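You operate a simulated robot arm through the tools that you are given. There is no shell and no other tool.

The job below is to be done with a simulated two-armed robot. You get a single attempt, and the scene is never put back.

JOB
On the top of the beige table, fold the blue cloth in half.
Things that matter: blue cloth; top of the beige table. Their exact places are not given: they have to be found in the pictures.

It is judged by the outcome, as a careful person would: the job done as asked, and still so three seconds after it is handed in. It fails if anything else is knocked over, pushed out of place, dropped, spilled or broken. Flat cloth is picked up by pressing the open fingertips on it (5 to 10 N) and closing them slowly along it; thin cloth reads only 2 to 8 mm in the jaws.

ROBOT AND FRAMES
Two 7-joint arms with two-finger grippers on one trunk, on a base that moves. Base frame: it is fixed to the floor where the robot stands at the start and does not move with it; the origin is under the middle of the robot, x ahead of it, y to its left, z up; the surface under the hand at the start is at about z = 780. Lengths are in mm, angles in rad, forces in N, time in s.
The left shoulder is at the start at [78, 151, 913], the right one opposite. With the tool pointing down near the work surface each hand reaches from about 240 to 780 mm from the robot's upright axis, wherever it stands, measured 20 degrees to its own side. Places, roughly: top of the beige table [500, -100, 800]. Payload 2.54 kg a hand.
Tool frame (each hand has its own): the origin (TCP) lies between the finger pads and is the grasp point; the fingertips stand 30 mm ahead of it; z points along the fingers, y is the line along which they close. The gripper opens to 116 mm; its body begins 95 mm behind the TCP.
Orientation is told as [roll, pitch, yaw] about the base's x, y, z axes, in that order, counted from this pose: with the fingers straight down and closing along the base's y, the tool's x points along the base's -x, its y along +y and its z along -z.

CONTROLS
- The arms move only by the tool jog_arm. It takes "left_series", "right_series" or both (then of equal length, played together; a hand with none holds still); each is a list that holds one entry, the list of rows, each a list of 6 numbers: the shift along the base's x, y, z in mm, then the turn, a rotation vector about the base's x, y, z in rad. In form: [[[dx, dy, dz, rx, ry, rz], ...]]. A call has 1 to 20 rows; each row is the pose to reach, as a shift and turn from the pose commanded when the call began. "left_claw" and "right_claw" are, for a hand that has rows, the finger opening in mm, from 0 to 116, set as the call begins (left out, the last holds). Rows are played at 5 a second. More than 50 mm and 0.15 rad between two rows, or a gripper value outside its range, and nothing of the call is played. Where a pose cannot be reached the arm comes as near as it can. A force on the tool above 40 N (or 10 N above the force at the start of the call, whichever is more), or a blocked arm, ends the call early, and 0.2 s more pass. The fingers move at their own pace (about 72 mm/s each) and stop on an object; they squeeze with about 30 N. The grip force told is the motor's: it shows also when the fingers shut on nothing. Time passes only in rows, and 0.2 s behind the last, so rows that repeat a pose let the fingers close. It gives the time, the measured TCP pose, the force on the tool (base axes), the opening and the grip force at its end, in the units of the frame above (readings bear some noise), with the torque about the TCP (base axes, N m) and any sound that the robot's microphone picked up, and new pictures: "show" is both (left out), scene, wrist or none (wrist: the cameras of the hands that moved).
- Cameras (640 x 400 px; columns grow to the right, rows downward): "scene" is now at [157.8, 6.7, 1059.3]; the picture's right is [0.07, -1.00, 0.00], its down [-0.31, -0.02, -0.95] and it looks along [0.95, 0.07, -0.31] (base axes); focal length 214 px, centre (320, 200). "left" rides on the left gripper at [69, 15, -122] in its tool frame; the picture's right is [-0.21, 0.98, 0.00], its down [-0.83, -0.18, -0.53] and it looks along [-0.52, -0.12, 0.85] (tool axes); focal length 251 px, centre (320, 200). "right" rides on the right gripper at [69, -15, -122] in its tool frame; the picture's right is [0.22, 0.98, 0.00], its down [-0.83, 0.18, -0.53] and it looks along [-0.52, 0.11, 0.85] (tool axes); focal length 251 px, centre (320, 200).
- lift_body(by): slides the trunk up (or, below 0, down) by that many mm; the arms and the scene camera ride with it, the base frame stays. It gives what a move gives, with no picture.
- steer(legs): drives the robot by 1 to 6 legs, each [ahead, left, turn to the left] in mm, mm and rad, along the robot's own axes; the way and the turn of a leg run together, so that a leg with both is an arc; at most 1500 mm and 3.142 rad a leg. The arms and the cameras ride along, it lands a little off, and it stops where it bumps. It gives what a move gives, and a new picture of the scene camera.
- aim_head(pan, tilt): turns the head with the scene camera to pan (to the left, within 1.396 rad either way) and tilt (down, from -0.506 to 1.204), counted from straight ahead of the robot. It gives what a move gives, and a new picture of the scene camera.
- pixel_to_xyz(camera, pixels): for up to 12 pixels [column, row] of the newest picture of that camera ("zoom" is the newest enlarged one), the place [x, y, z] in the base frame of the surface seen there, good to about 2 mm. It takes no simulated time.
- close_up(camera, box): a new picture of the part [left, top, right, bottom] of that camera's present view, enlarged. It takes no simulated time.
- job_done(): hands the job in; it is judged then, once.

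Open the grippers and draw the arms clear of the work before you hand the job in, unless the task says otherwise.

The tools are called by a JSON object that holds its "op" and its "data". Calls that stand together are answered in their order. jog_arm: Moves the arms, as the interface text tells. Its arguments: {"type":"object","properties":{"left_series":{"type":"array"},"left_claw":{"type":"number"},"right_series":{"type":"array"},"right_claw":{"type":"number"},"show":{"type":"string","enum":["both","scene","wrist","none"]}},"required":[]} The other tools are called the same way: lift_body (by) moves the trunk up or down; steer (legs) drives the base; aim_head (pan, tilt) turns the head that bears the scene camera; pixel_to_xyz (camera, pixels) gives the place of the surface under pixels of a picture; close_up (camera, box) takes an enlarged picture of a part of a camera's view; job_done () hands the job in.

At the start:

```text
t: 0.0
left_ee_pos: [556.1, 26.9, 996.2]
left_tcp_rot: [0.001, 0.001, 0.001]
left_ft_force: [0.1, 0.0, 0.7]
left_wrist_torque: [-0.01, -0.01, -0.02]
left_opening: 116.1
left_finger_force: 0.1
right_ee_pos: [395.1, -335.6, 953.7]
right_tcp_rot: [0.001, 0.0, -0.002]
right_ft_force: [-0.8, 0.7, -0.5]
right_wrist_torque: [0.01, -0.02, -0.01]
right_opening: 115.8
right_finger_force: 0.1
trunk travel left (down, up): [-150.0, 139.0]
robot x, y, heading: [1.3, 2.0, 0.007]
head pan, tilt (commanded): [0.073, 0.318]
```

scene: 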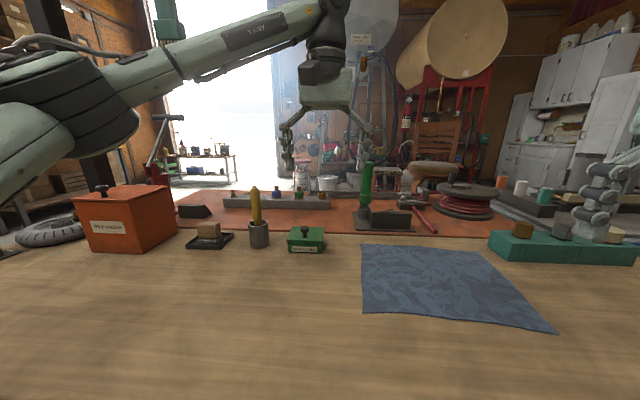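
right: 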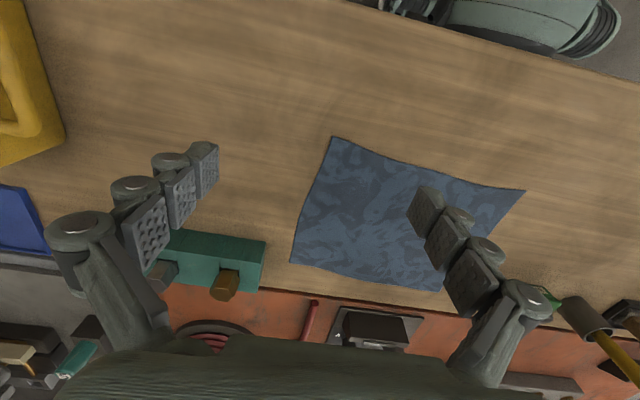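
left: 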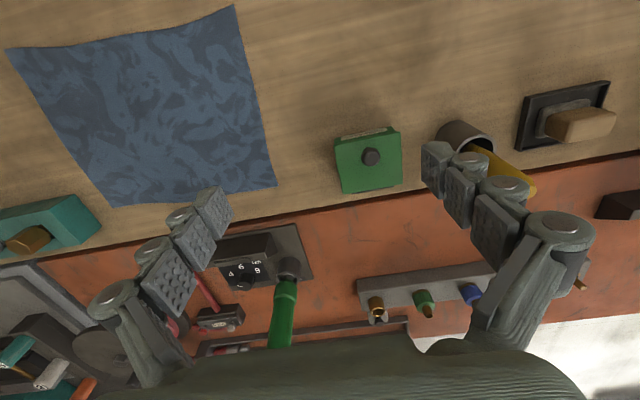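

The blue cloth lies in the scene picture with corners at about (361,244), (478,250), (556,332), (362,312). I'll measure these corners and some table points.

{"op": "pixel_to_xyz", "data": {"camera": "scene", "pixels": [[362, 245], [477, 251], [554, 331], [363, 311], [420, 280], [362, 278], [420, 247], [515, 290], [455, 319], [320, 330], [300, 250], [520, 255]]}}

{"op": "close_up", "data": {"camera": "scene", "box": [340, 220, 580, 370]}}

{"op": "pixel_to_xyz", "data": {"camera": "left", "pixels": [[8, 49], [234, 7], [275, 186], [112, 204]]}}

{"op": "pixel_to_xyz", "data": {"camera": "right", "pixels": [[333, 138], [523, 191], [291, 261], [430, 288], [260, 250], [300, 100]]}}

```text
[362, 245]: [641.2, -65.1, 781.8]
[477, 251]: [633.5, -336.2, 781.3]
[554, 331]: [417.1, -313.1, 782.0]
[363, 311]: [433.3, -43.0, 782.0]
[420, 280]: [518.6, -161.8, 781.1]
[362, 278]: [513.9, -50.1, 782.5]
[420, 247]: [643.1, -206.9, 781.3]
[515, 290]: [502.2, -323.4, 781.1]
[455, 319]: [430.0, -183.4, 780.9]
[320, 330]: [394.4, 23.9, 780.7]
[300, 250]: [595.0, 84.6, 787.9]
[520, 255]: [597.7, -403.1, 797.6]
```

```text
2.67 times, centred on (460, 295) of scene
```

zoom: 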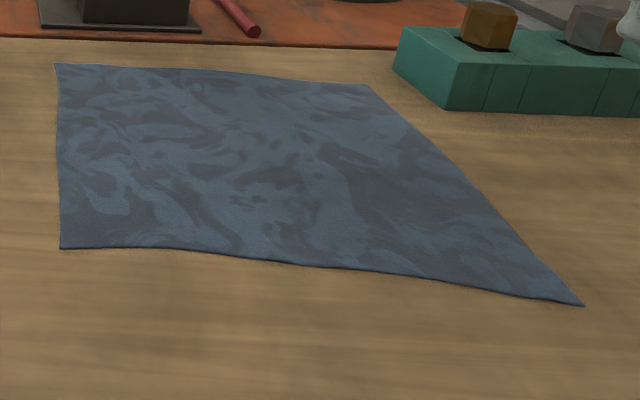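

```text
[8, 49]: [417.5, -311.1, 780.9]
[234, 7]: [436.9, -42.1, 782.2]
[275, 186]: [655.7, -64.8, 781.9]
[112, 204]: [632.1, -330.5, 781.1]
```

```text
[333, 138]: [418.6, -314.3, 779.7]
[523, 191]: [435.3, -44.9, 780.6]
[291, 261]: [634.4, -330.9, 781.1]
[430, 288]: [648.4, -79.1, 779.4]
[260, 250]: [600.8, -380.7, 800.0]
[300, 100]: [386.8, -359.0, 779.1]
```

The cloth is about 270 mm along y and 217 mm along x, with the near corners at about (417,-313) and (434,-43). I plan to fold the near edge onto the far edge with both hands, so I'll first measure the objects near the far edge (green handle, black device, teal block) in the scene picture.

{"op": "pixel_to_xyz", "data": {"camera": "scene", "pixels": [[366, 165], [366, 200], [385, 215], [385, 226], [410, 220], [430, 222], [523, 228], [561, 230], [495, 240], [495, 250], [306, 235], [600, 205]]}}

{"op": "aim_head", "data": {"pan": -0.3, "tilt": 0.6}}

```text
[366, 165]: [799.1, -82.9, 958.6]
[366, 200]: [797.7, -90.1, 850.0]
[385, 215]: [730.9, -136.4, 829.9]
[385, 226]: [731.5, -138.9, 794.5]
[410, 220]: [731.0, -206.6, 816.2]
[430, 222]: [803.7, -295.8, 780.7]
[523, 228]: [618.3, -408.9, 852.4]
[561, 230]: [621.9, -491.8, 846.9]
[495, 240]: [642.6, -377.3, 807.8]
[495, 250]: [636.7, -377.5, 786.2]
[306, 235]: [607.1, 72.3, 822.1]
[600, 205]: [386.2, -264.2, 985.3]
```

```text
t: 0.8
left_ee_pos: [556.2, 26.3, 996.0]
left_tcp_rot: [-0.001, 0.001, 0.001]
left_ft_force: [-0.3, -0.8, 0.5]
left_wrist_torque: [0.05, 0.0, 0.01]
left_opening: 115.8
left_finger_force: 0.1
right_ee_pos: [395.1, -335.9, 953.2]
right_tcp_rot: [-0.002, 0.0, -0.001]
right_ft_force: [-0.2, -0.3, -0.2]
right_wrist_torque: [0.01, 0.0, 0.0]
right_opening: 116.2
right_finger_force: 0.1
trunk travel left (down, up): [-150.0, 139.0]
robot x, y, heading: [1.9, -0.1, -0.003]
head pan, tilt (commanded): [-0.3, 0.6]
```

scene: 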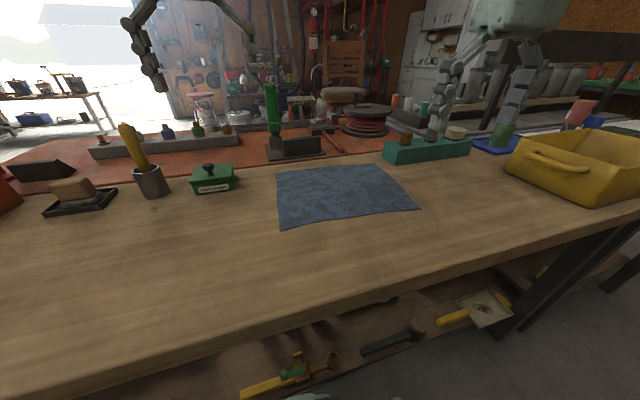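

The head view now shows the whole cloth with corners near (276,169), (382,164), (419,209), (280,228), and the surroundings are clear of the near edge. I bring both hands above the near corners (left over about (444,-77), right over about (431,-281)), turned -0.08 rad to match the cloth, with the jaws at 40 mm.

{"op": "jog_arm", "data": {"left_series": [[[-14, -13, -16, 0, 0, -0.01], [-28, -26, -32, 0, 0, -0.02], [-42, -39, -48, 0, 0, -0.03], [-56, -52, -64, 0, 0, -0.04], [-70, -65, -80, 0, 0, -0.05], [-84, -78, -96, 0, 0, -0.06], [-98, -91, -112, 0, 0, -0.07], [-112, -104, -126, 0, 0, -0.08], [-112, -104, -126, 0, 0, -0.08]]], "right_series": [[[5, 7, -10, 0, 0, -0.01], [9, 14, -20, 0, 0, -0.02], [14, 21, -31, 0, 0, -0.03], [18, 28, -42, 0, 0, -0.04], [23, 35, -52, 0, 0, -0.05], [27, 42, -62, 0, 0, -0.06], [32, 49, -73, 0, 0, -0.07], [36, 55, -83, 0, 0, -0.08], [36, 55, -83, 0, 0, -0.08]]], "left_claw": 40, "right_claw": 40, "show": "both"}}

```text
t: 2.9
left_ee_pos: [443.0, -76.9, 867.7]
left_tcp_rot: [0.0, 0.0, -0.077]
left_ft_force: [-0.4, -0.6, -0.6]
left_wrist_torque: [-0.03, 0.01, 0.02]
left_opening: 39.7
left_finger_force: 0.1
right_ee_pos: [429.9, -280.5, 871.9]
right_tcp_rot: [0.0, 0.001, -0.081]
right_ft_force: [0.2, -0.2, -0.3]
right_wrist_torque: [-0.02, -0.03, 0.0]
right_opening: 40.1
right_finger_force: 0.1
trunk travel left (down, up): [-150.0, 139.0]
robot x, y, heading: [3.5, -2.0, 0.0]
head pan, tilt (commanded): [-0.3, 0.6]
```

scene: 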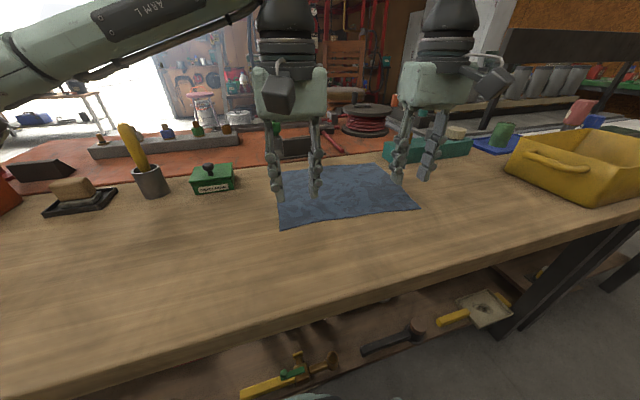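
right: 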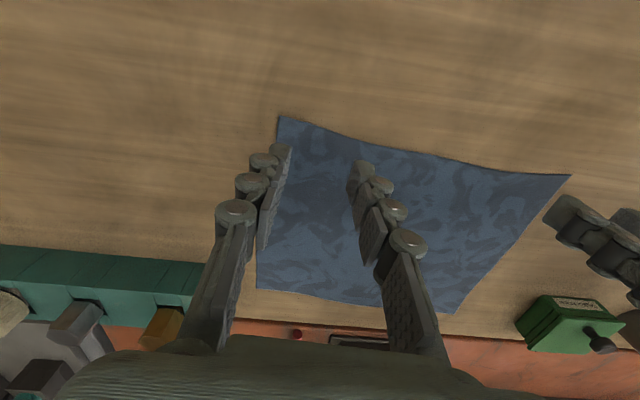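
left: 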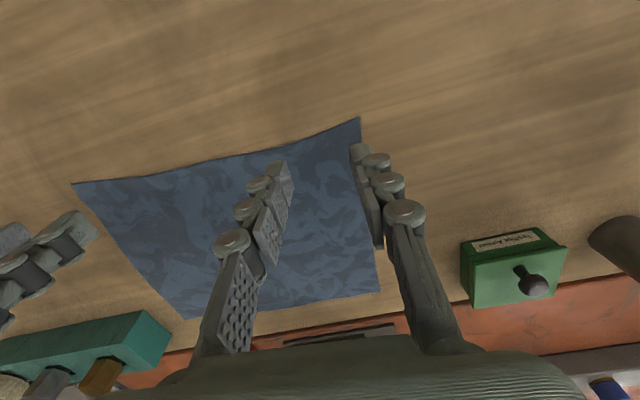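

Both hands hover over the near corners with tips about 60 mm above the cloth (left fingers at about (285,170) and (358,150) in the left picture). I descend 46 mm to hover just above the cloth.

{"op": "jog_arm", "data": {"left_series": [[[0, 0, -15, 0, 0, 0], [0, 0, -30, 0, 0, 0], [0, 0, -40, 0, 0, 0], [0, 0, -46, 0, 0, 0], [0, 0, -46, 0, 0, 0]]], "right_series": [[[0, 0, -15, 0, 0, 0], [0, 0, -30, 0, 0, 0], [0, 0, -40, 0, 0, 0], [0, 0, -46, 0, 0, 0], [0, 0, -46, 0, 0, 0]]], "show": "both"}}

```text
t: 4.0
left_ee_pos: [442.9, -77.9, 822.3]
left_tcp_rot: [-0.001, 0.001, -0.079]
left_ft_force: [-0.6, -0.5, 0.1]
left_wrist_torque: [-0.03, 0.01, 0.01]
left_opening: 39.9
left_finger_force: 0.0
right_ee_pos: [431.9, -281.3, 824.6]
right_tcp_rot: [0.0, 0.002, -0.082]
right_ft_force: [-0.4, -0.2, 1.1]
right_wrist_torque: [0.01, -0.03, -0.04]
right_opening: 39.9
right_finger_force: 0.1
trunk travel left (down, up): [-150.0, 139.0]
robot x, y, heading: [1.9, -0.4, 0.002]
head pan, tilt (commanded): [-0.3, 0.6]
```

scene: 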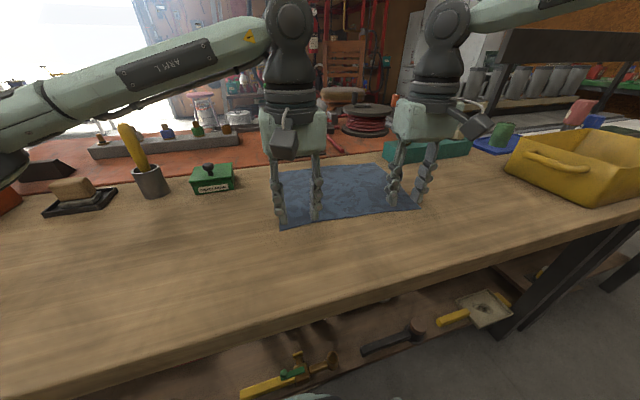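
right: 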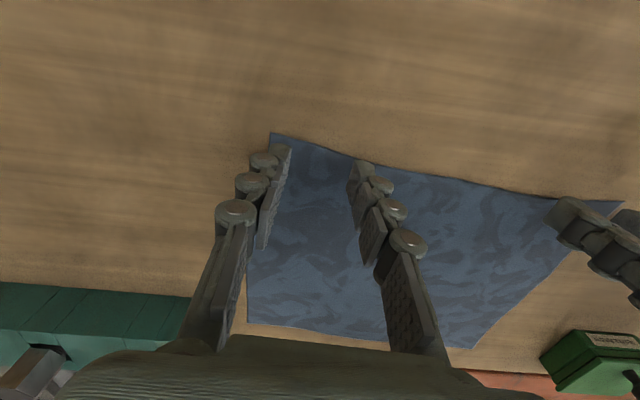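
left: 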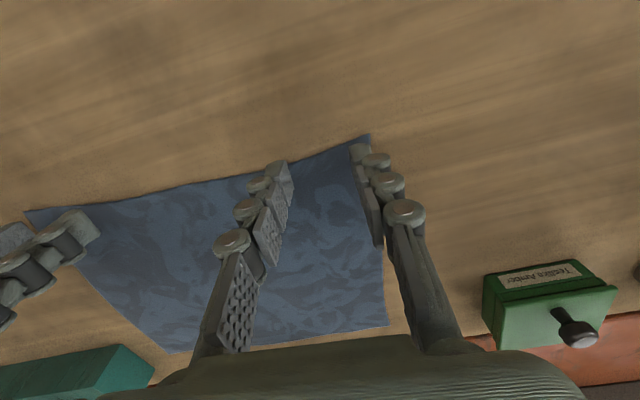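

The tips are about 12 mm above the cloth; the near edge of the cloth passes close to the inner fingertip (about (280,162) in the left picture). I'll check the exact edge position with close-ups before pressing.

{"op": "close_up", "data": {"camera": "left", "box": [220, 100, 420, 225]}}

{"op": "pixel_to_xyz", "data": {"camera": "left", "pixels": [[369, 138], [340, 148], [320, 153], [300, 158], [240, 172], [150, 192], [384, 324], [340, 170], [320, 170]]}}

{"op": "close_up", "data": {"camera": "right", "box": [220, 100, 420, 225]}}

{"op": "pixel_to_xyz", "data": {"camera": "right", "pixels": [[271, 136], [300, 144], [320, 151], [340, 156], [400, 174], [480, 187], [249, 320], [320, 170]]}}

```text
3.20 times, centred on (320, 162) of left
```

zoom: 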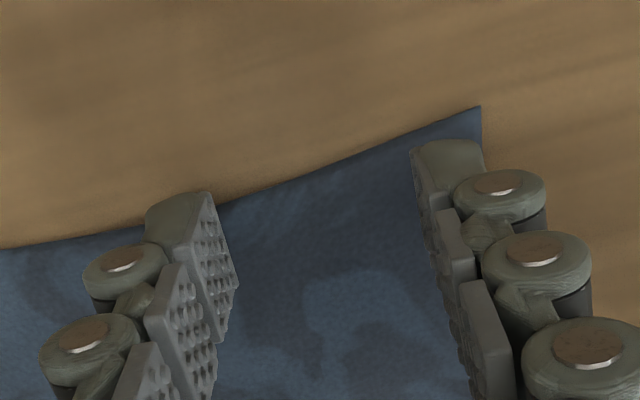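

```text
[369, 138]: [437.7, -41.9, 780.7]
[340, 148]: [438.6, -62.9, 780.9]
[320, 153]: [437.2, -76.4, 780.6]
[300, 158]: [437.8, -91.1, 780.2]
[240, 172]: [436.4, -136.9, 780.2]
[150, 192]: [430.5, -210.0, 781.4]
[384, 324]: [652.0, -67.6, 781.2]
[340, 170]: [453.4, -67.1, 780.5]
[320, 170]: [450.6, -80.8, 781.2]
```

```text
3.20 times, centred on (320, 162) of right
```

zoom: 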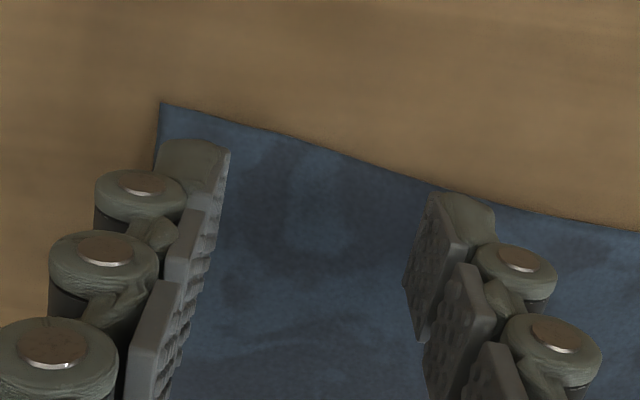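

```text
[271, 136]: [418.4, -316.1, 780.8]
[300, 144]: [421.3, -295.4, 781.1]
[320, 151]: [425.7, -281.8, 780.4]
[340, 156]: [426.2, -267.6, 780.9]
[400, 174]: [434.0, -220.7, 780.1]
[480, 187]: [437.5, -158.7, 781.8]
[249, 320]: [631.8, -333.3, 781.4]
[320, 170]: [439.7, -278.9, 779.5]
```

The near edge sits at x≈437 under the left hand and x≈425.5 under the right, only about 6 mm outside the tips, so I shift both hands 7 mm forward and descend 9 mm to approach contact.

{"op": "jog_arm", "data": {"left_series": [[[7, 0, 0, 0, 0, 0], [7, 0, -5, 0, 0, 0], [7, 0, -9, 0, 0, 0], [7, 0, -9, 0, 0, 0]]], "right_series": [[[7, 0, 0, 0, 0, 0], [7, 0, -5, 0, 0, 0], [7, 0, -9, 0, 0, 0], [7, 0, -9, 0, 0, 0]]], "show": "none"}}

```text
t: 5.0
left_ee_pos: [449.6, -77.9, 814.4]
left_tcp_rot: [-0.001, 0.0, -0.078]
left_ft_force: [-0.1, 0.0, -0.3]
left_wrist_torque: [-0.01, -0.01, -0.03]
left_opening: 40.2
left_finger_force: 0.0
right_ee_pos: [438.6, -281.7, 815.1]
right_tcp_rot: [0.0, 0.0, -0.083]
right_ft_force: [-0.6, 0.0, -0.6]
right_wrist_torque: [0.01, 0.01, 0.04]
right_opening: 39.9
right_finger_force: 0.1
trunk travel left (down, up): [-150.0, 139.0]
robot x, y, heading: [1.1, 2.1, 0.001]
head pan, tilt (commanded): [-0.3, 0.6]
```

No contact yet (forces under 1 N at z ≈ 815). I lower both by 3 mm and read the force.

{"op": "jog_arm", "data": {"left_series": [[[0, 0, -2, 0, 0, 0], [0, 0, -3, 0, 0, 0]]], "right_series": [[[0, 0, -2, 0, 0, 0], [0, 0, -3, 0, 0, 0]]], "show": "none"}}

```text
t: 5.7
left_ee_pos: [449.8, -78.3, 813.0]
left_tcp_rot: [0.0, 0.0, -0.079]
left_ft_force: [0.1, 0.2, -1.1]
left_wrist_torque: [0.0, -0.02, -0.03]
left_opening: 39.9
left_finger_force: 0.0
right_ee_pos: [438.7, -281.5, 813.3]
right_tcp_rot: [-0.001, 0.0, -0.081]
right_ft_force: [0.7, -0.8, 0.1]
right_wrist_torque: [0.02, -0.01, 0.02]
right_opening: 39.9
right_finger_force: 0.0
trunk travel left (down, up): [-150.0, 139.0]
robot x, y, heading: [-6.8, 1.5, -0.005]
head pan, tilt (commanded): [-0.3, 0.6]
```

Still no clear contact force (left -1.1, right 0.1 N). Another 2 mm down.

{"op": "jog_arm", "data": {"left_series": [[[0, 0, -1, 0, 0, 0], [0, 0, -2, 0, 0, 0]]], "right_series": [[[0, 0, -1, 0, 0, 0], [0, 0, -2, 0, 0, 0]]], "show": "none"}}

```text
t: 6.2
left_ee_pos: [449.5, -76.3, 810.5]
left_tcp_rot: [-0.002, -0.001, -0.078]
left_ft_force: [0.5, -0.6, 4.4]
left_wrist_torque: [0.09, 0.02, 0.0]
left_opening: 40.0
left_finger_force: 0.0
right_ee_pos: [437.0, -280.5, 810.6]
right_tcp_rot: [0.001, -0.002, -0.08]
right_ft_force: [0.4, 0.4, 1.8]
right_wrist_torque: [0.0, 0.01, 0.01]
right_opening: 40.3
right_finger_force: 0.1
trunk travel left (down, up): [-150.0, 139.0]
robot x, y, heading: [-2.4, 2.4, -0.003]
head pan, tilt (commanded): [-0.3, 0.6]
```

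Contact has begun: left 4.4 N, right 1.8 N upward. I go down 0.7 mm more on the left and 1.3 mm on the right to reach 5–10 N.

{"op": "jog_arm", "data": {"left_series": [[[0, 0, -0.7, 0, 0, 0], [0, 0, -0.7, 0, 0, 0]]], "right_series": [[[0, 0, -1.0, 0, 0, 0], [0, 0, -1.2, 0, 0, 0]]], "show": "wrist"}}

```text
t: 6.8
left_ee_pos: [449.6, -77.0, 810.3]
left_tcp_rot: [-0.003, 0.0, -0.078]
left_ft_force: [-0.4, -0.2, 9.8]
left_wrist_torque: [0.06, 0.04, -0.03]
left_opening: 40.6
left_finger_force: 0.3
right_ee_pos: [438.6, -281.0, 810.5]
right_tcp_rot: [0.003, -0.002, -0.081]
right_ft_force: [-1.8, -1.1, 8.0]
right_wrist_torque: [-0.07, 0.05, -0.02]
right_opening: 40.4
right_finger_force: 0.0
trunk travel left (down, up): [-150.0, 139.0]
robot x, y, heading: [-0.3, -0.4, 0.0]
head pan, tilt (commanded): [-0.3, 0.6]
```

right: 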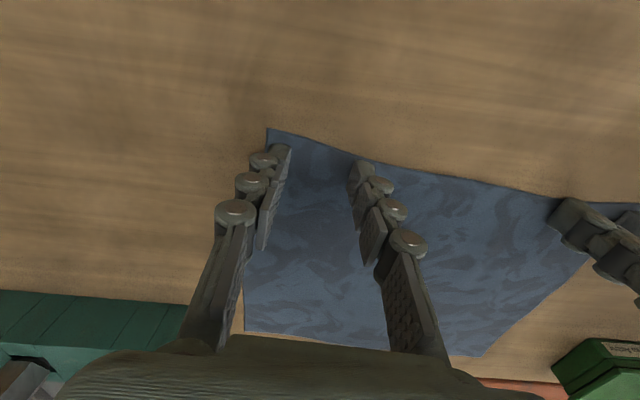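
left: 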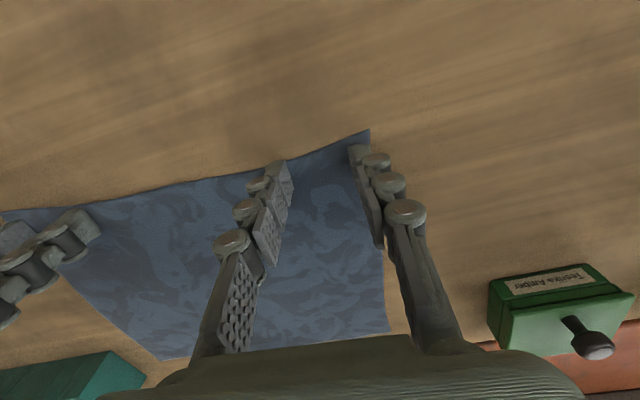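

Pressing forces are 9.8 N and 8.0 N, both fingers of each hand lie on the cloth by its near edge. I begin closing slowly (40→32 mm) and shift each hand 4 mm inward so that the inner finger stays put.

{"op": "jog_arm", "data": {"left_series": [[[0.3, -4, 0, 0, 0, 0], [0.3, -4, 0, 0, 0, 0]]], "right_series": [[[-0.3, 4, 0, 0, 0, 0], [-0.3, 4, 0, 0, 0, 0]]], "left_claw": 32, "right_claw": 32, "show": "wrist"}}

```text
t: 7.5
left_ee_pos: [449.8, -81.8, 810.5]
left_tcp_rot: [-0.002, -0.003, -0.08]
left_ft_force: [-0.4, 0.3, 8.4]
left_wrist_torque: [0.05, 0.04, 0.0]
left_opening: 32.5
left_finger_force: 0.1
right_ee_pos: [438.5, -277.9, 811.8]
right_tcp_rot: [0.0, -0.003, -0.079]
right_ft_force: [1.4, -0.7, 12.0]
right_wrist_torque: [-0.14, 0.01, 0.03]
right_opening: 32.1
right_finger_force: 0.0
trunk travel left (down, up): [-150.0, 139.0]
robot x, y, heading: [0.3, 0.5, -0.003]
head pan, tilt (commanded): [-0.3, 0.6]
```

right: 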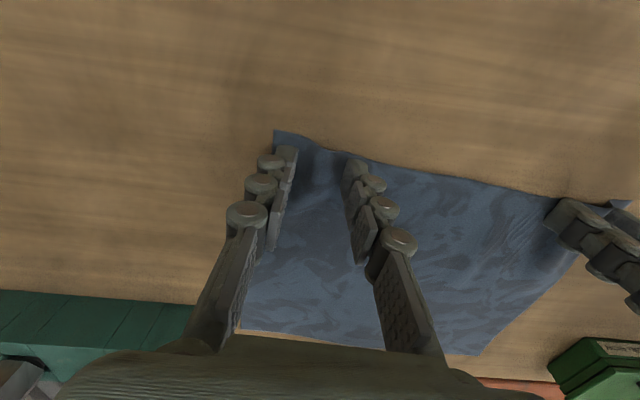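
left: 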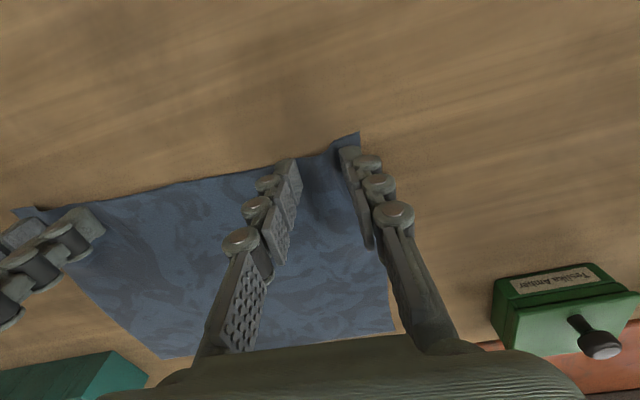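

The cloth is starting to buckle up between the fingers (dark ridge at (325,180) left and (320,170) right). I keep closing to 22 mm with a further 5 mm inward shift, easing the right hand up 0.3 mm.

{"op": "jog_arm", "data": {"left_series": [[[0.4, -5, 0, 0, 0, 0], [0.4, -5, 0, 0, 0, 0]]], "right_series": [[[-0.4, 5, 0.3, 0, 0, 0], [-0.4, 5, 0.3, 0, 0, 0]]], "left_claw": 22, "right_claw": 22, "show": "wrist"}}

```text
t: 8.1
left_ee_pos: [450.1, -85.1, 810.5]
left_tcp_rot: [-0.003, -0.001, -0.077]
left_ft_force: [-3.0, 0.4, 12.8]
left_wrist_torque: [0.09, 0.06, 0.03]
left_opening: 21.9
left_finger_force: 0.1
right_ee_pos: [436.9, -271.5, 811.1]
right_tcp_rot: [0.0, 0.002, -0.083]
right_ft_force: [0.0, -0.6, 4.1]
right_wrist_torque: [-0.01, 0.0, -0.01]
right_opening: 21.6
right_finger_force: 0.0
trunk travel left (down, up): [-150.0, 139.0]
robot x, y, heading: [6.7, -0.8, 0.003]
head pan, tilt (commanded): [-0.3, 0.6]
```

right: 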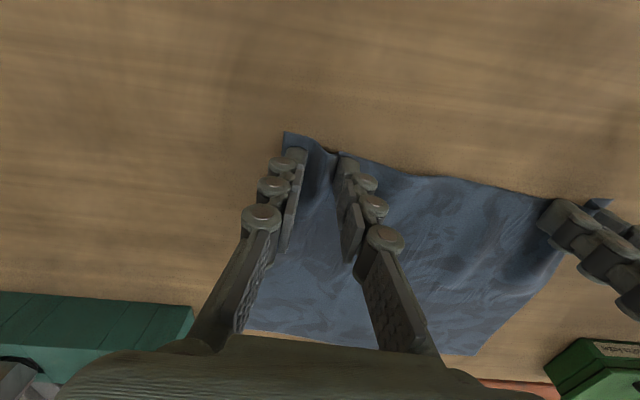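
left: 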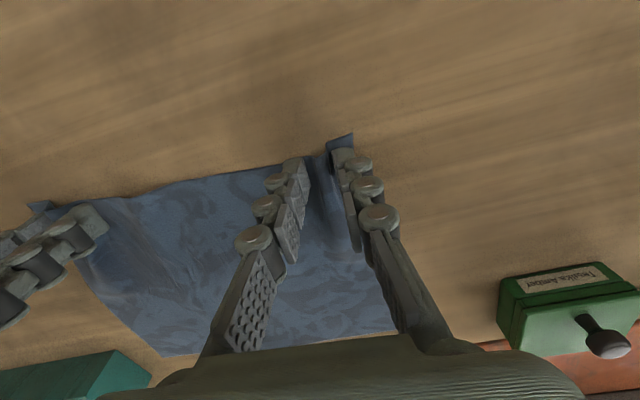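

The ridge keeps growing between both finger pairs. I close on to 11 mm with 5.5 mm inward shift, left up 0.3 mm and right down 0.3 mm to level the forces (12.8 and 4.1 N).

{"op": "jog_arm", "data": {"left_series": [[[0.4, -5.5, 0.3, 0, 0, 0], [0.4, -5.5, 0.3, 0, 0, 0]]], "right_series": [[[-0.4, 5.5, -0.3, 0, 0, 0], [-0.4, 5.5, -0.3, 0, 0, 0]]], "left_claw": 11, "right_claw": 11, "show": "wrist"}}

```text
t: 8.7
left_ee_pos: [451.2, -90.1, 809.1]
left_tcp_rot: [0.002, -0.002, -0.078]
left_ft_force: [0.3, 2.8, 10.0]
left_wrist_torque: [0.11, 0.01, -0.03]
left_opening: 10.5
left_finger_force: 0.1
right_ee_pos: [437.1, -266.1, 810.8]
right_tcp_rot: [-0.001, 0.002, -0.083]
right_ft_force: [-0.9, 0.3, 0.2]
right_wrist_torque: [-0.03, 0.02, 0.02]
right_opening: 11.1
right_finger_force: 0.1
trunk travel left (down, up): [-150.0, 139.0]
robot x, y, heading: [2.0, -2.7, -0.004]
head pan, tilt (commanded): [-0.3, 0.6]
```

right: 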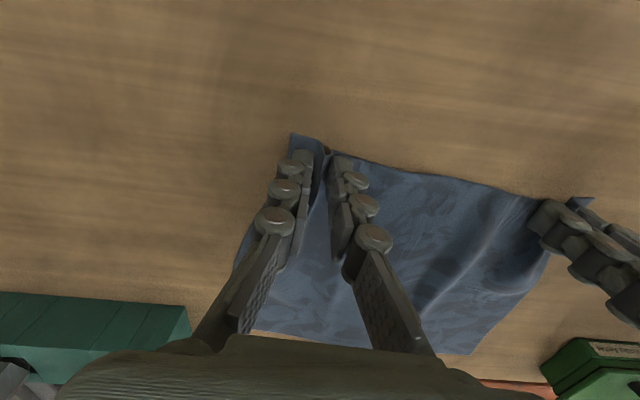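
left: 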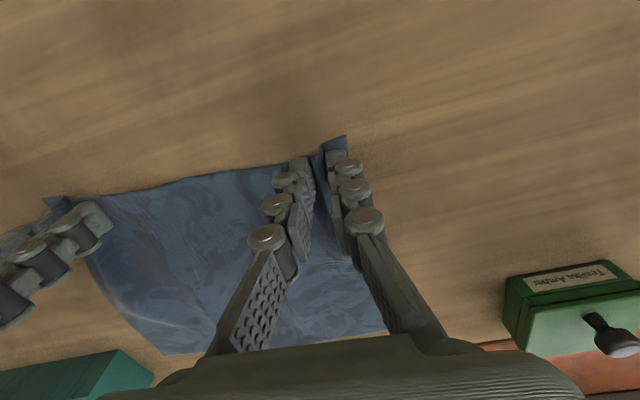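

The ridges now stand between the fingers of both hands (left (320,175), right (325,165)). I lower the right 0.7 mm and close both fully, holding for a moment.

{"op": "jog_arm", "data": {"left_series": [[[0.3, -3, 0.2, 0, 0, 0], [0.3, -3, 0.2, 0, 0, 0], [0.3, -3, 0.2, 0, 0, 0], [0.3, -3, 0.2, 0, 0, 0]]], "right_series": [[[-0.3, 3, -0.7, 0, 0, 0], [-0.3, 3, -0.7, 0, 0, 0], [-0.3, 3, -0.7, 0, 0, 0], [-0.3, 3, -0.7, 0, 0, 0]]], "left_claw": 0, "right_claw": 0, "show": "wrist"}}

```text
t: 9.7
left_ee_pos: [452.7, -93.5, 810.4]
left_tcp_rot: [0.001, 0.002, -0.08]
left_ft_force: [-0.1, 0.5, 0.4]
left_wrist_torque: [0.01, -0.02, -0.02]
left_opening: 5.3
left_finger_force: 30.0
right_ee_pos: [437.4, -262.6, 809.5]
right_tcp_rot: [0.0, -0.001, -0.082]
right_ft_force: [-0.1, 0.3, 1.0]
right_wrist_torque: [0.03, 0.06, -0.01]
right_opening: 4.4
right_finger_force: 26.7
trunk travel left (down, up): [-150.0, 139.0]
robot x, y, heading: [2.4, -3.9, 0.002]
head pan, tilt (commanded): [-0.3, 0.6]
```

right: 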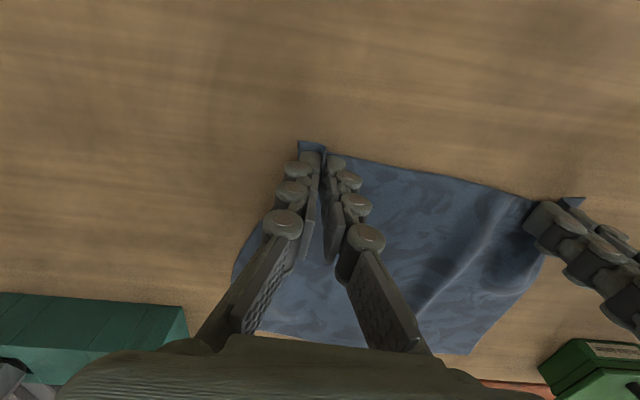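
left: 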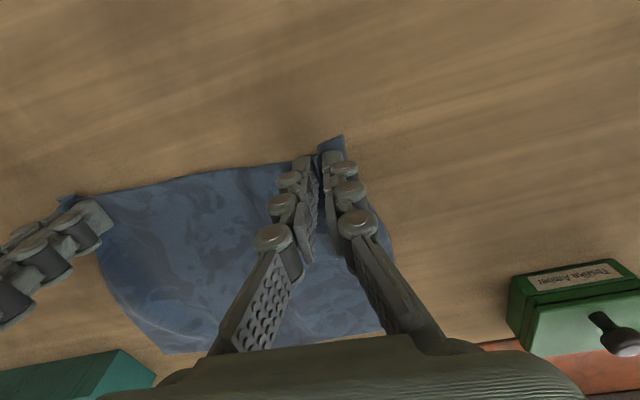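

Both hands hold a pinch (openings 5.3 and 4.4 mm, grip about 30 N), but the 20 mm wide pads reach about 24 mm in from the edge, which would make the edge fold back on itself at release. I open to 26 mm, rise 4 mm and look, so as to shift back and re-pinch only the outermost edge of the same ridge.

{"op": "jog_arm", "data": {"left_series": [[[0, 0, 0, 0, 0, 0], [0, 0, 2, 0, 0, 0], [0, 0, 4, 0, 0, 0]]], "right_series": [[[0, 0, 0, 0, 0, 0], [0, 0, 2, 0, 0, 0], [0, 0, 4, 0, 0, 0]]], "left_claw": 26, "right_claw": 26, "show": "wrist"}}

{"op": "close_up", "data": {"camera": "left", "box": [220, 100, 420, 225]}}

{"op": "close_up", "data": {"camera": "right", "box": [220, 100, 420, 225]}}

```text
t: 10.4
left_ee_pos: [451.7, -94.8, 812.9]
left_tcp_rot: [-0.001, 0.002, -0.08]
left_ft_force: [0.1, -0.2, 0.1]
left_wrist_torque: [0.02, 0.02, -0.01]
left_opening: 25.9
left_finger_force: 0.0
right_ee_pos: [435.7, -263.4, 811.8]
right_tcp_rot: [0.0, 0.002, -0.081]
right_ft_force: [-0.5, 0.3, 0.8]
right_wrist_torque: [0.01, -0.01, 0.01]
right_opening: 25.8
right_finger_force: 0.2
trunk travel left (down, up): [-150.0, 139.0]
robot x, y, heading: [-0.5, -2.6, -0.003]
head pan, tilt (commanded): [-0.3, 0.6]
```

right: 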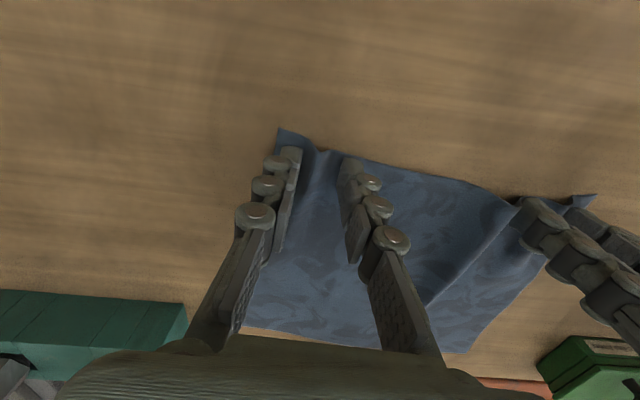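
left: 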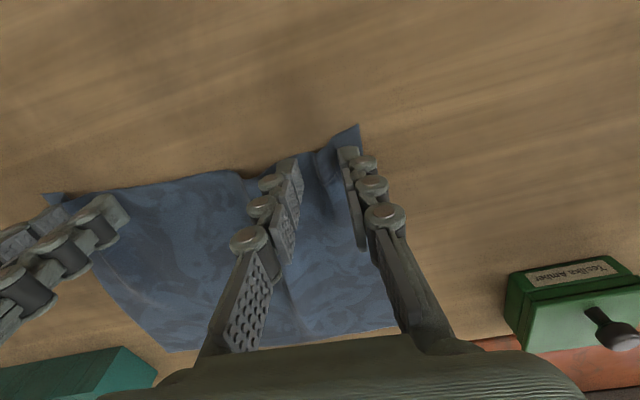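

```text
3.20 times, centred on (320, 162) of left
```

zoom: 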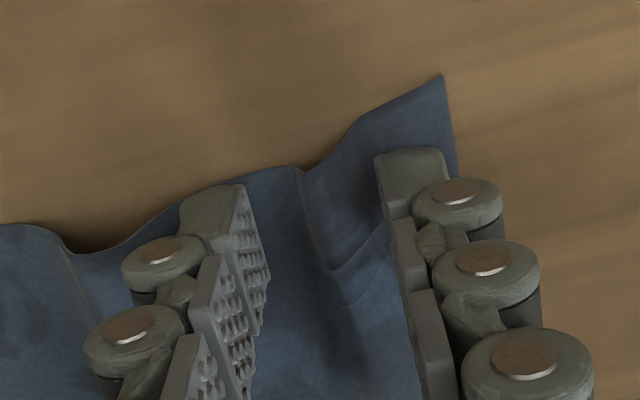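

```text
3.20 times, centred on (320, 162) of right
```

zoom: 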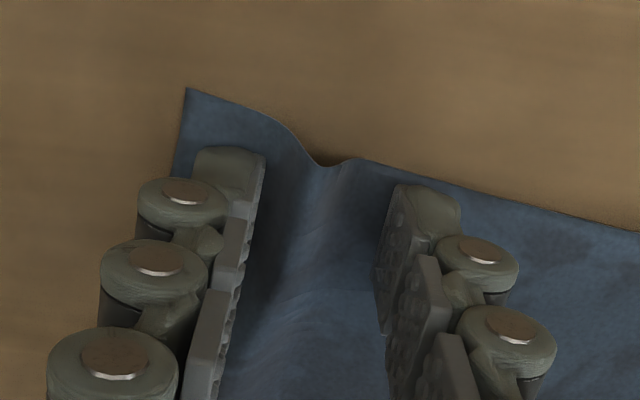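

Small ridges remain between the fingers; I measure where the near edge lies now before shifting the hands back.

{"op": "pixel_to_xyz", "data": {"camera": "left", "pixels": [[358, 125], [331, 140], [314, 155], [300, 154], [256, 177], [238, 175], [200, 181], [125, 192], [45, 197]]}}

{"op": "pixel_to_xyz", "data": {"camera": "right", "pixels": [[279, 130], [300, 137], [319, 151], [333, 151], [360, 159], [400, 168], [480, 188]]}}

```text
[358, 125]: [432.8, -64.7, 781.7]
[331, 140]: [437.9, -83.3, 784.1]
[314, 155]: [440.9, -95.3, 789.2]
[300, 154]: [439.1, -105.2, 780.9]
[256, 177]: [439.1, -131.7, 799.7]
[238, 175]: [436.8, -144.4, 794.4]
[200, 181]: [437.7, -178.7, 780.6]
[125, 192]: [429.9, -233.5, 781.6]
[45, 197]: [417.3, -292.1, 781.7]
```

```text
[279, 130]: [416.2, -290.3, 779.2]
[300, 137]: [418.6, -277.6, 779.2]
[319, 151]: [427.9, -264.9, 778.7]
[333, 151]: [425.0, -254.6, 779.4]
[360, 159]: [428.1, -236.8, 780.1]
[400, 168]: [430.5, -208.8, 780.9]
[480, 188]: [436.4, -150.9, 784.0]
```

The corners have moved inward to about (433,-65) and (416,-290), with slack bumps in between. I rise 22 mm, shift each hand back ~14 mm and outward ~10 mm to right over the edge beside the corners, and come down to just above the cloth.

{"op": "jog_arm", "data": {"left_series": [[[0, 0, 12, 0, 0, 0], [0, 0, 22, 0, 0, 0], [-14, 10, 22, 0, 0, 0], [-14, 10, 12, 0, 0, 0], [-14, 10, 3, 0, 0, 0], [-14, 10, 3, 0, 0, 0]]], "right_series": [[[0, 0, 12, 0, 0, 0], [0, 0, 22, 0, 0, 0], [-14, -10, 22, 0, 0, 0], [-14, -10, 12, 0, 0, 0], [-14, -10, 4, 0, 0, 0], [-14, -10, 4, 0, 0, 0]]], "left_claw": 28, "right_claw": 28, "show": "wrist"}}

{"op": "close_up", "data": {"camera": "left", "box": [220, 100, 420, 225]}}

{"op": "close_up", "data": {"camera": "right", "box": [220, 100, 420, 225]}}

```text
t: 11.8
left_ee_pos: [437.8, -84.9, 815.5]
left_tcp_rot: [0.0, 0.002, -0.079]
left_ft_force: [-0.4, 0.9, -0.2]
left_wrist_torque: [0.0, 0.03, 0.01]
left_opening: 28.0
left_finger_force: 0.3
right_ee_pos: [421.5, -273.6, 816.3]
right_tcp_rot: [0.001, 0.0, -0.082]
right_ft_force: [0.1, -0.1, -0.2]
right_wrist_torque: [0.03, 0.0, -0.02]
right_opening: 27.8
right_finger_force: 0.1
trunk travel left (down, up): [-150.0, 139.0]
robot x, y, heading: [1.3, -1.6, 0.003]
head pan, tilt (commanded): [-0.3, 0.6]
```

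right: 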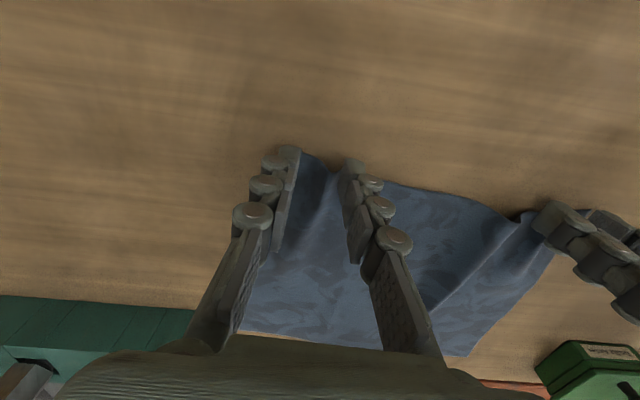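
left: 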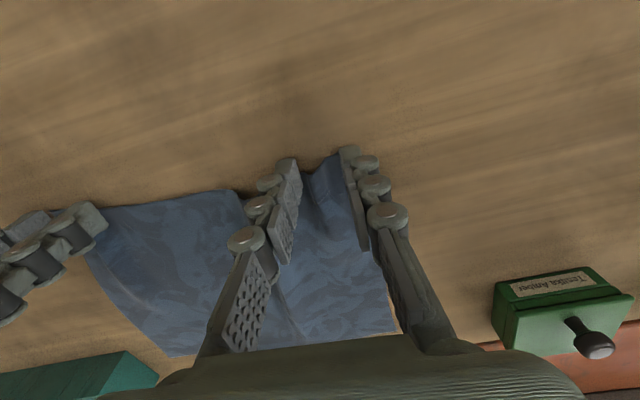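

```text
3.20 times, centred on (320, 162) of left
```

zoom: 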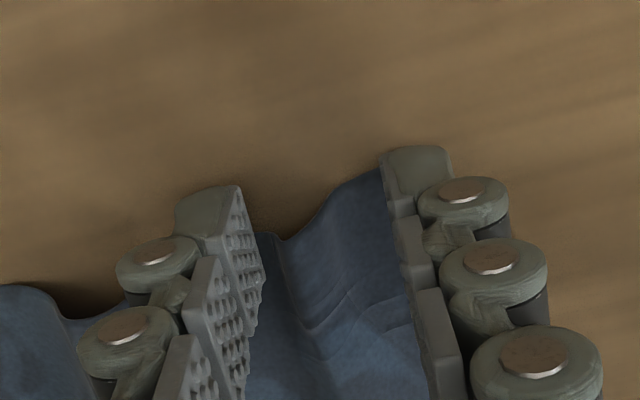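

```text
3.20 times, centred on (320, 162) of right
```

zoom: 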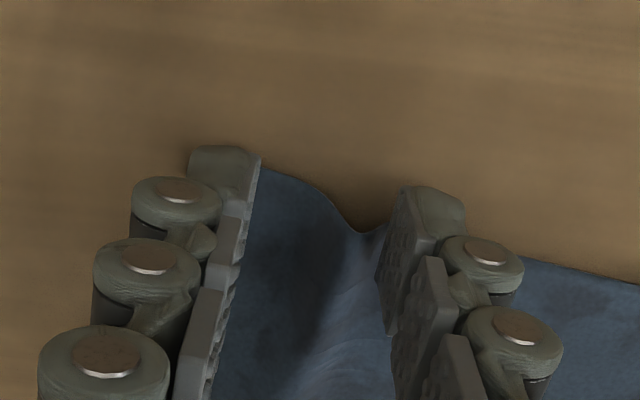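

The edge now passes under the middle of the pads (right edge around zoom (310,190), left around (320,215)); I move the left hand 4 mm forward and the right 1 mm, and lower both about 6 mm to begin contact.

{"op": "jog_arm", "data": {"left_series": [[[4, 0, 0, 0, 0, 0], [4, 0, -3, 0, 0, 0], [4, 0, -6, 0, 0, 0], [4, 0, -6, 0, 0, 0]]], "right_series": [[[1, 0, 0, 0, 0, 0], [1, 0, -3, 0, 0, 0], [1, 0, -6, 0, 0, 0], [1, 0, -6, 0, 0, 0]]], "show": "none"}}

```text
t: 12.8
left_ee_pos: [442.5, -83.7, 811.5]
left_tcp_rot: [-0.001, -0.002, -0.079]
left_ft_force: [0.7, 0.3, 2.4]
left_wrist_torque: [-0.02, 0.02, -0.01]
left_opening: 27.7
left_finger_force: 0.0
right_ee_pos: [423.0, -274.3, 811.0]
right_tcp_rot: [-0.001, -0.002, -0.08]
right_ft_force: [0.7, 0.1, 3.4]
right_wrist_torque: [0.0, -0.02, -0.05]
right_opening: 27.7
right_finger_force: 0.0
trunk travel left (down, up): [-150.0, 139.0]
robot x, y, heading: [0.5, 2.4, 0.005]
head pan, tilt (commanded): [-0.3, 0.6]
```

Light contact (2.4 and 3.4 N). I press 1.2 mm deeper on the left and 1.0 mm on the right.

{"op": "jog_arm", "data": {"left_series": [[[0, 0, -0.8, 0, 0, 0], [0, 0, -1.2, 0, 0, 0]]], "right_series": [[[0, 0, -0.6, 0, 0, 0], [0, 0, -1.0, 0, 0, 0]]], "show": "none"}}

```text
t: 13.4
left_ee_pos: [440.7, -84.8, 810.9]
left_tcp_rot: [-0.003, -0.002, -0.08]
left_ft_force: [1.1, 0.2, 6.1]
left_wrist_torque: [0.03, -0.07, 0.03]
left_opening: 28.1
left_finger_force: 0.0
right_ee_pos: [423.4, -272.6, 811.5]
right_tcp_rot: [-0.001, -0.004, -0.082]
right_ft_force: [-1.2, -1.3, 11.5]
right_wrist_torque: [-0.18, 0.01, -0.01]
right_opening: 28.6
right_finger_force: 0.2
trunk travel left (down, up): [-150.0, 139.0]
robot x, y, heading: [-0.3, 1.8, -0.001]
head pan, tilt (commanded): [-0.3, 0.6]
```

Forces are 6.1 N left and 11.5 N right. I close to 20 mm while shifting each hand 4 mm outward, so the inner fingers draw the slack toward the corners.

{"op": "jog_arm", "data": {"left_series": [[[0, 4, 0, 0, 0, 0], [0, 4, 0, 0, 0, 0]]], "right_series": [[[0, -4, 0.2, 0, 0, 0], [0, -4, 0.2, 0, 0, 0]]], "left_claw": 20, "right_claw": 20, "show": "none"}}

{"op": "close_up", "data": {"camera": "left", "box": [220, 100, 420, 225]}}

{"op": "close_up", "data": {"camera": "right", "box": [220, 100, 420, 225]}}

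```text
t: 14.1
left_ee_pos: [442.0, -80.6, 809.9]
left_tcp_rot: [-0.002, 0.0, -0.078]
left_ft_force: [-0.5, -1.1, 6.5]
left_wrist_torque: [-0.11, -0.02, 0.0]
left_opening: 19.9
left_finger_force: 0.0
right_ee_pos: [423.9, -278.3, 810.3]
right_tcp_rot: [0.001, -0.002, -0.083]
right_ft_force: [-0.5, 2.1, 6.6]
right_wrist_torque: [0.09, -0.04, 0.02]
right_opening: 19.9
right_finger_force: 0.1
trunk travel left (down, up): [-150.0, 139.0]
robot x, y, heading: [0.2, -0.2, 0.003]
head pan, tilt (commanded): [-0.3, 0.6]
```

```text
3.20 times, centred on (320, 162) of left
```

zoom: 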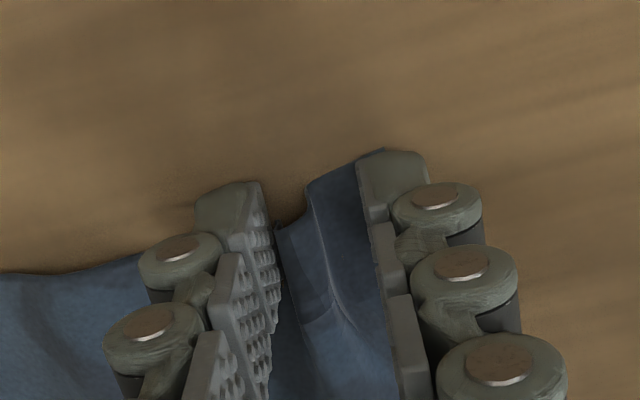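

```text
3.20 times, centred on (320, 162) of right
```

zoom: 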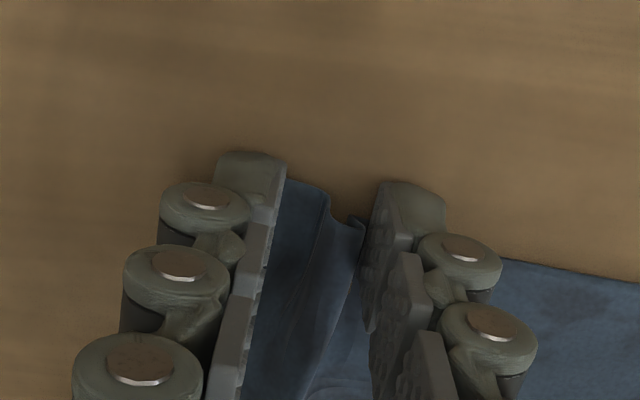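

The ridges rise again between the jaws right at the edge (zoom (320,200) left, (345,230) right) with about 6.5 N on both. I close further to 11 mm with 4.5 mm outward shift.

{"op": "jog_arm", "data": {"left_series": [[[0, 4.5, 0, 0, 0, 0], [0, 4.5, 0, 0, 0, 0]]], "right_series": [[[0, -4.5, 0, 0, 0, 0], [0, -4.5, 0, 0, 0, 0]]], "left_claw": 11, "right_claw": 11, "show": "none"}}

{"op": "close_up", "data": {"camera": "left", "box": [220, 100, 420, 225]}}

{"op": "close_up", "data": {"camera": "right", "box": [220, 100, 420, 225]}}

```text
t: 14.7
left_ee_pos: [441.7, -76.2, 809.7]
left_tcp_rot: [-0.001, 0.001, -0.078]
left_ft_force: [0.5, -2.7, 5.1]
left_wrist_torque: [-0.1, -0.01, 0.0]
left_opening: 11.6
left_finger_force: 0.7
right_ee_pos: [423.8, -282.9, 809.6]
right_tcp_rot: [0.0, 0.0, -0.083]
right_ft_force: [-0.7, 0.9, 2.0]
right_wrist_torque: [0.06, -0.01, 0.02]
right_opening: 11.4
right_finger_force: 0.1
trunk travel left (down, up): [-150.0, 139.0]
robot x, y, heading: [-1.4, -1.1, -0.001]
head pan, tilt (commanded): [-0.3, 0.6]
```

```text
3.20 times, centred on (320, 162) of left
```

zoom: 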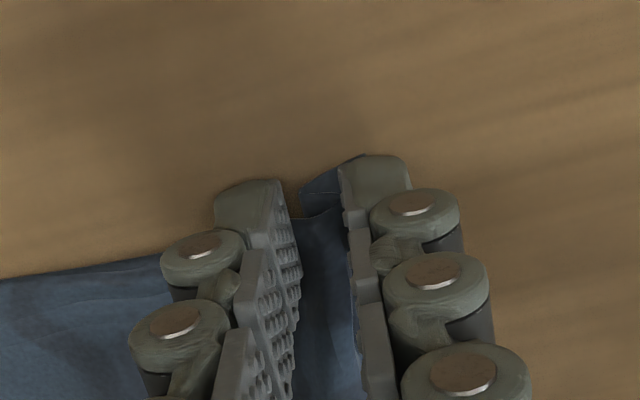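

```text
3.20 times, centred on (320, 162) of right
```

zoom: 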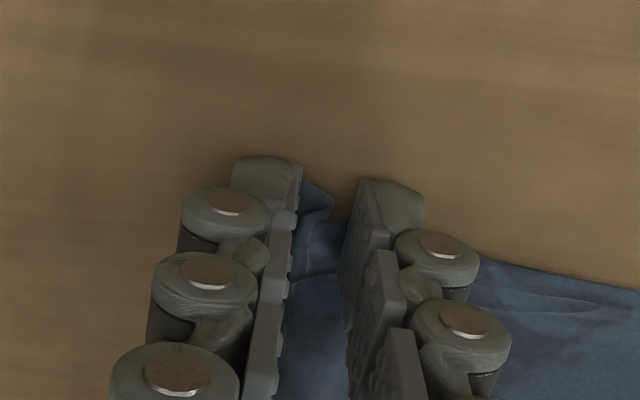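

Both ridges are still between the jaws. I close fully, nudging the right hand 0.4 mm down, and hold so the grip builds up.

{"op": "jog_arm", "data": {"left_series": [[[0, 3, 0, 0, 0, 0], [0, 3, 0, 0, 0, 0], [0, 3, 0, 0, 0, 0], [0, 3, 0, 0, 0, 0]]], "right_series": [[[0, -3, -0.4, 0, 0, 0], [0, -3, -0.4, 0, 0, 0], [0, -3, -0.4, 0, 0, 0], [0, -3, -0.4, 0, 0, 0]]], "left_claw": 0, "right_claw": 0, "show": "both"}}

{"op": "close_up", "data": {"camera": "left", "box": [220, 100, 420, 225]}}

{"op": "close_up", "data": {"camera": "right", "box": [220, 100, 420, 225]}}

```text
t: 15.7
left_ee_pos: [440.5, -71.7, 808.9]
left_tcp_rot: [-0.002, -0.001, -0.078]
left_ft_force: [-0.7, -13.4, -0.5]
left_wrist_torque: [-0.4, 0.02, -0.07]
left_opening: 2.8
left_finger_force: 29.7
right_ee_pos: [424.1, -284.8, 809.6]
right_tcp_rot: [0.002, 0.0, -0.081]
right_ft_force: [-0.4, 15.3, 6.5]
right_wrist_torque: [0.48, -0.07, 0.1]
right_opening: 2.0
right_finger_force: 29.8
trunk travel left (down, up): [-150.0, 139.0]
robot x, y, heading: [-2.4, -0.7, -0.0]
head pan, tilt (commanded): [-0.3, 0.6]
```

scene: 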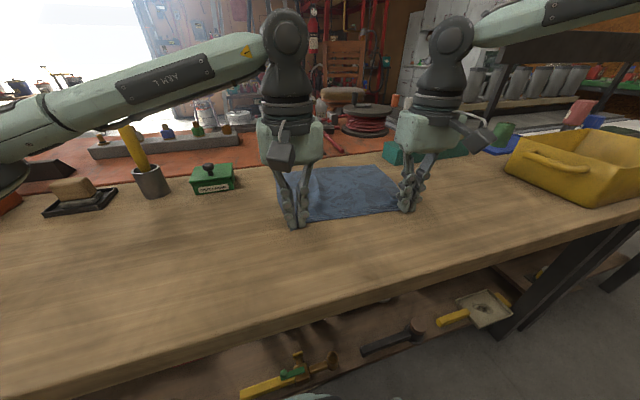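
right: 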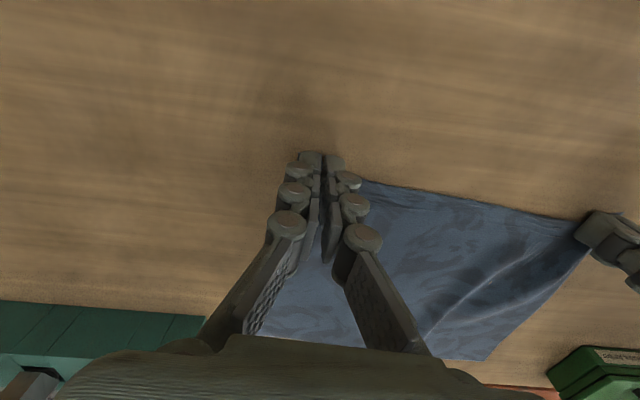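
left: 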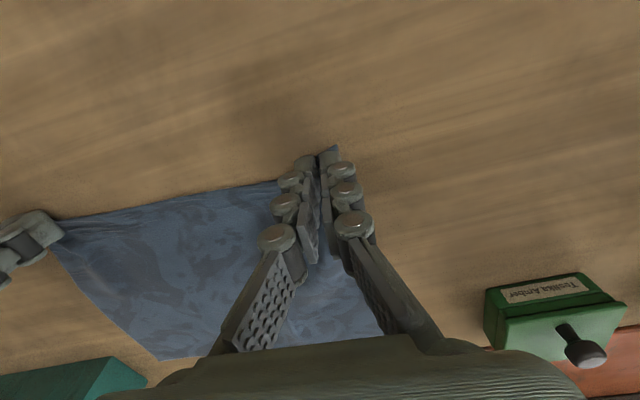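

```text
3.20 times, centred on (320, 162) of left
```

zoom: 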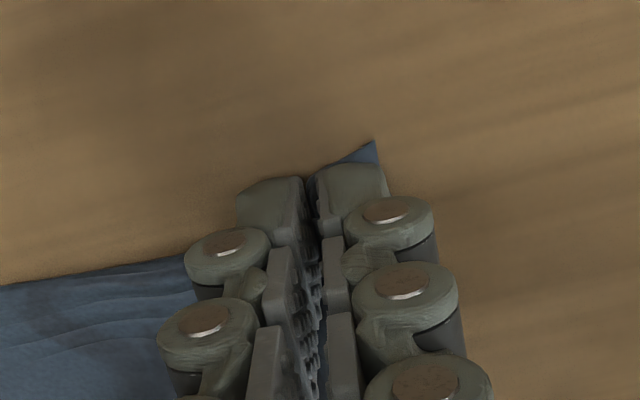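

```text
3.20 times, centred on (320, 162) of right
```

zoom: 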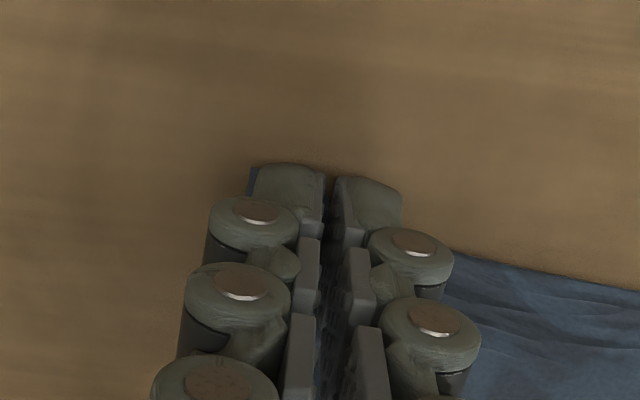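

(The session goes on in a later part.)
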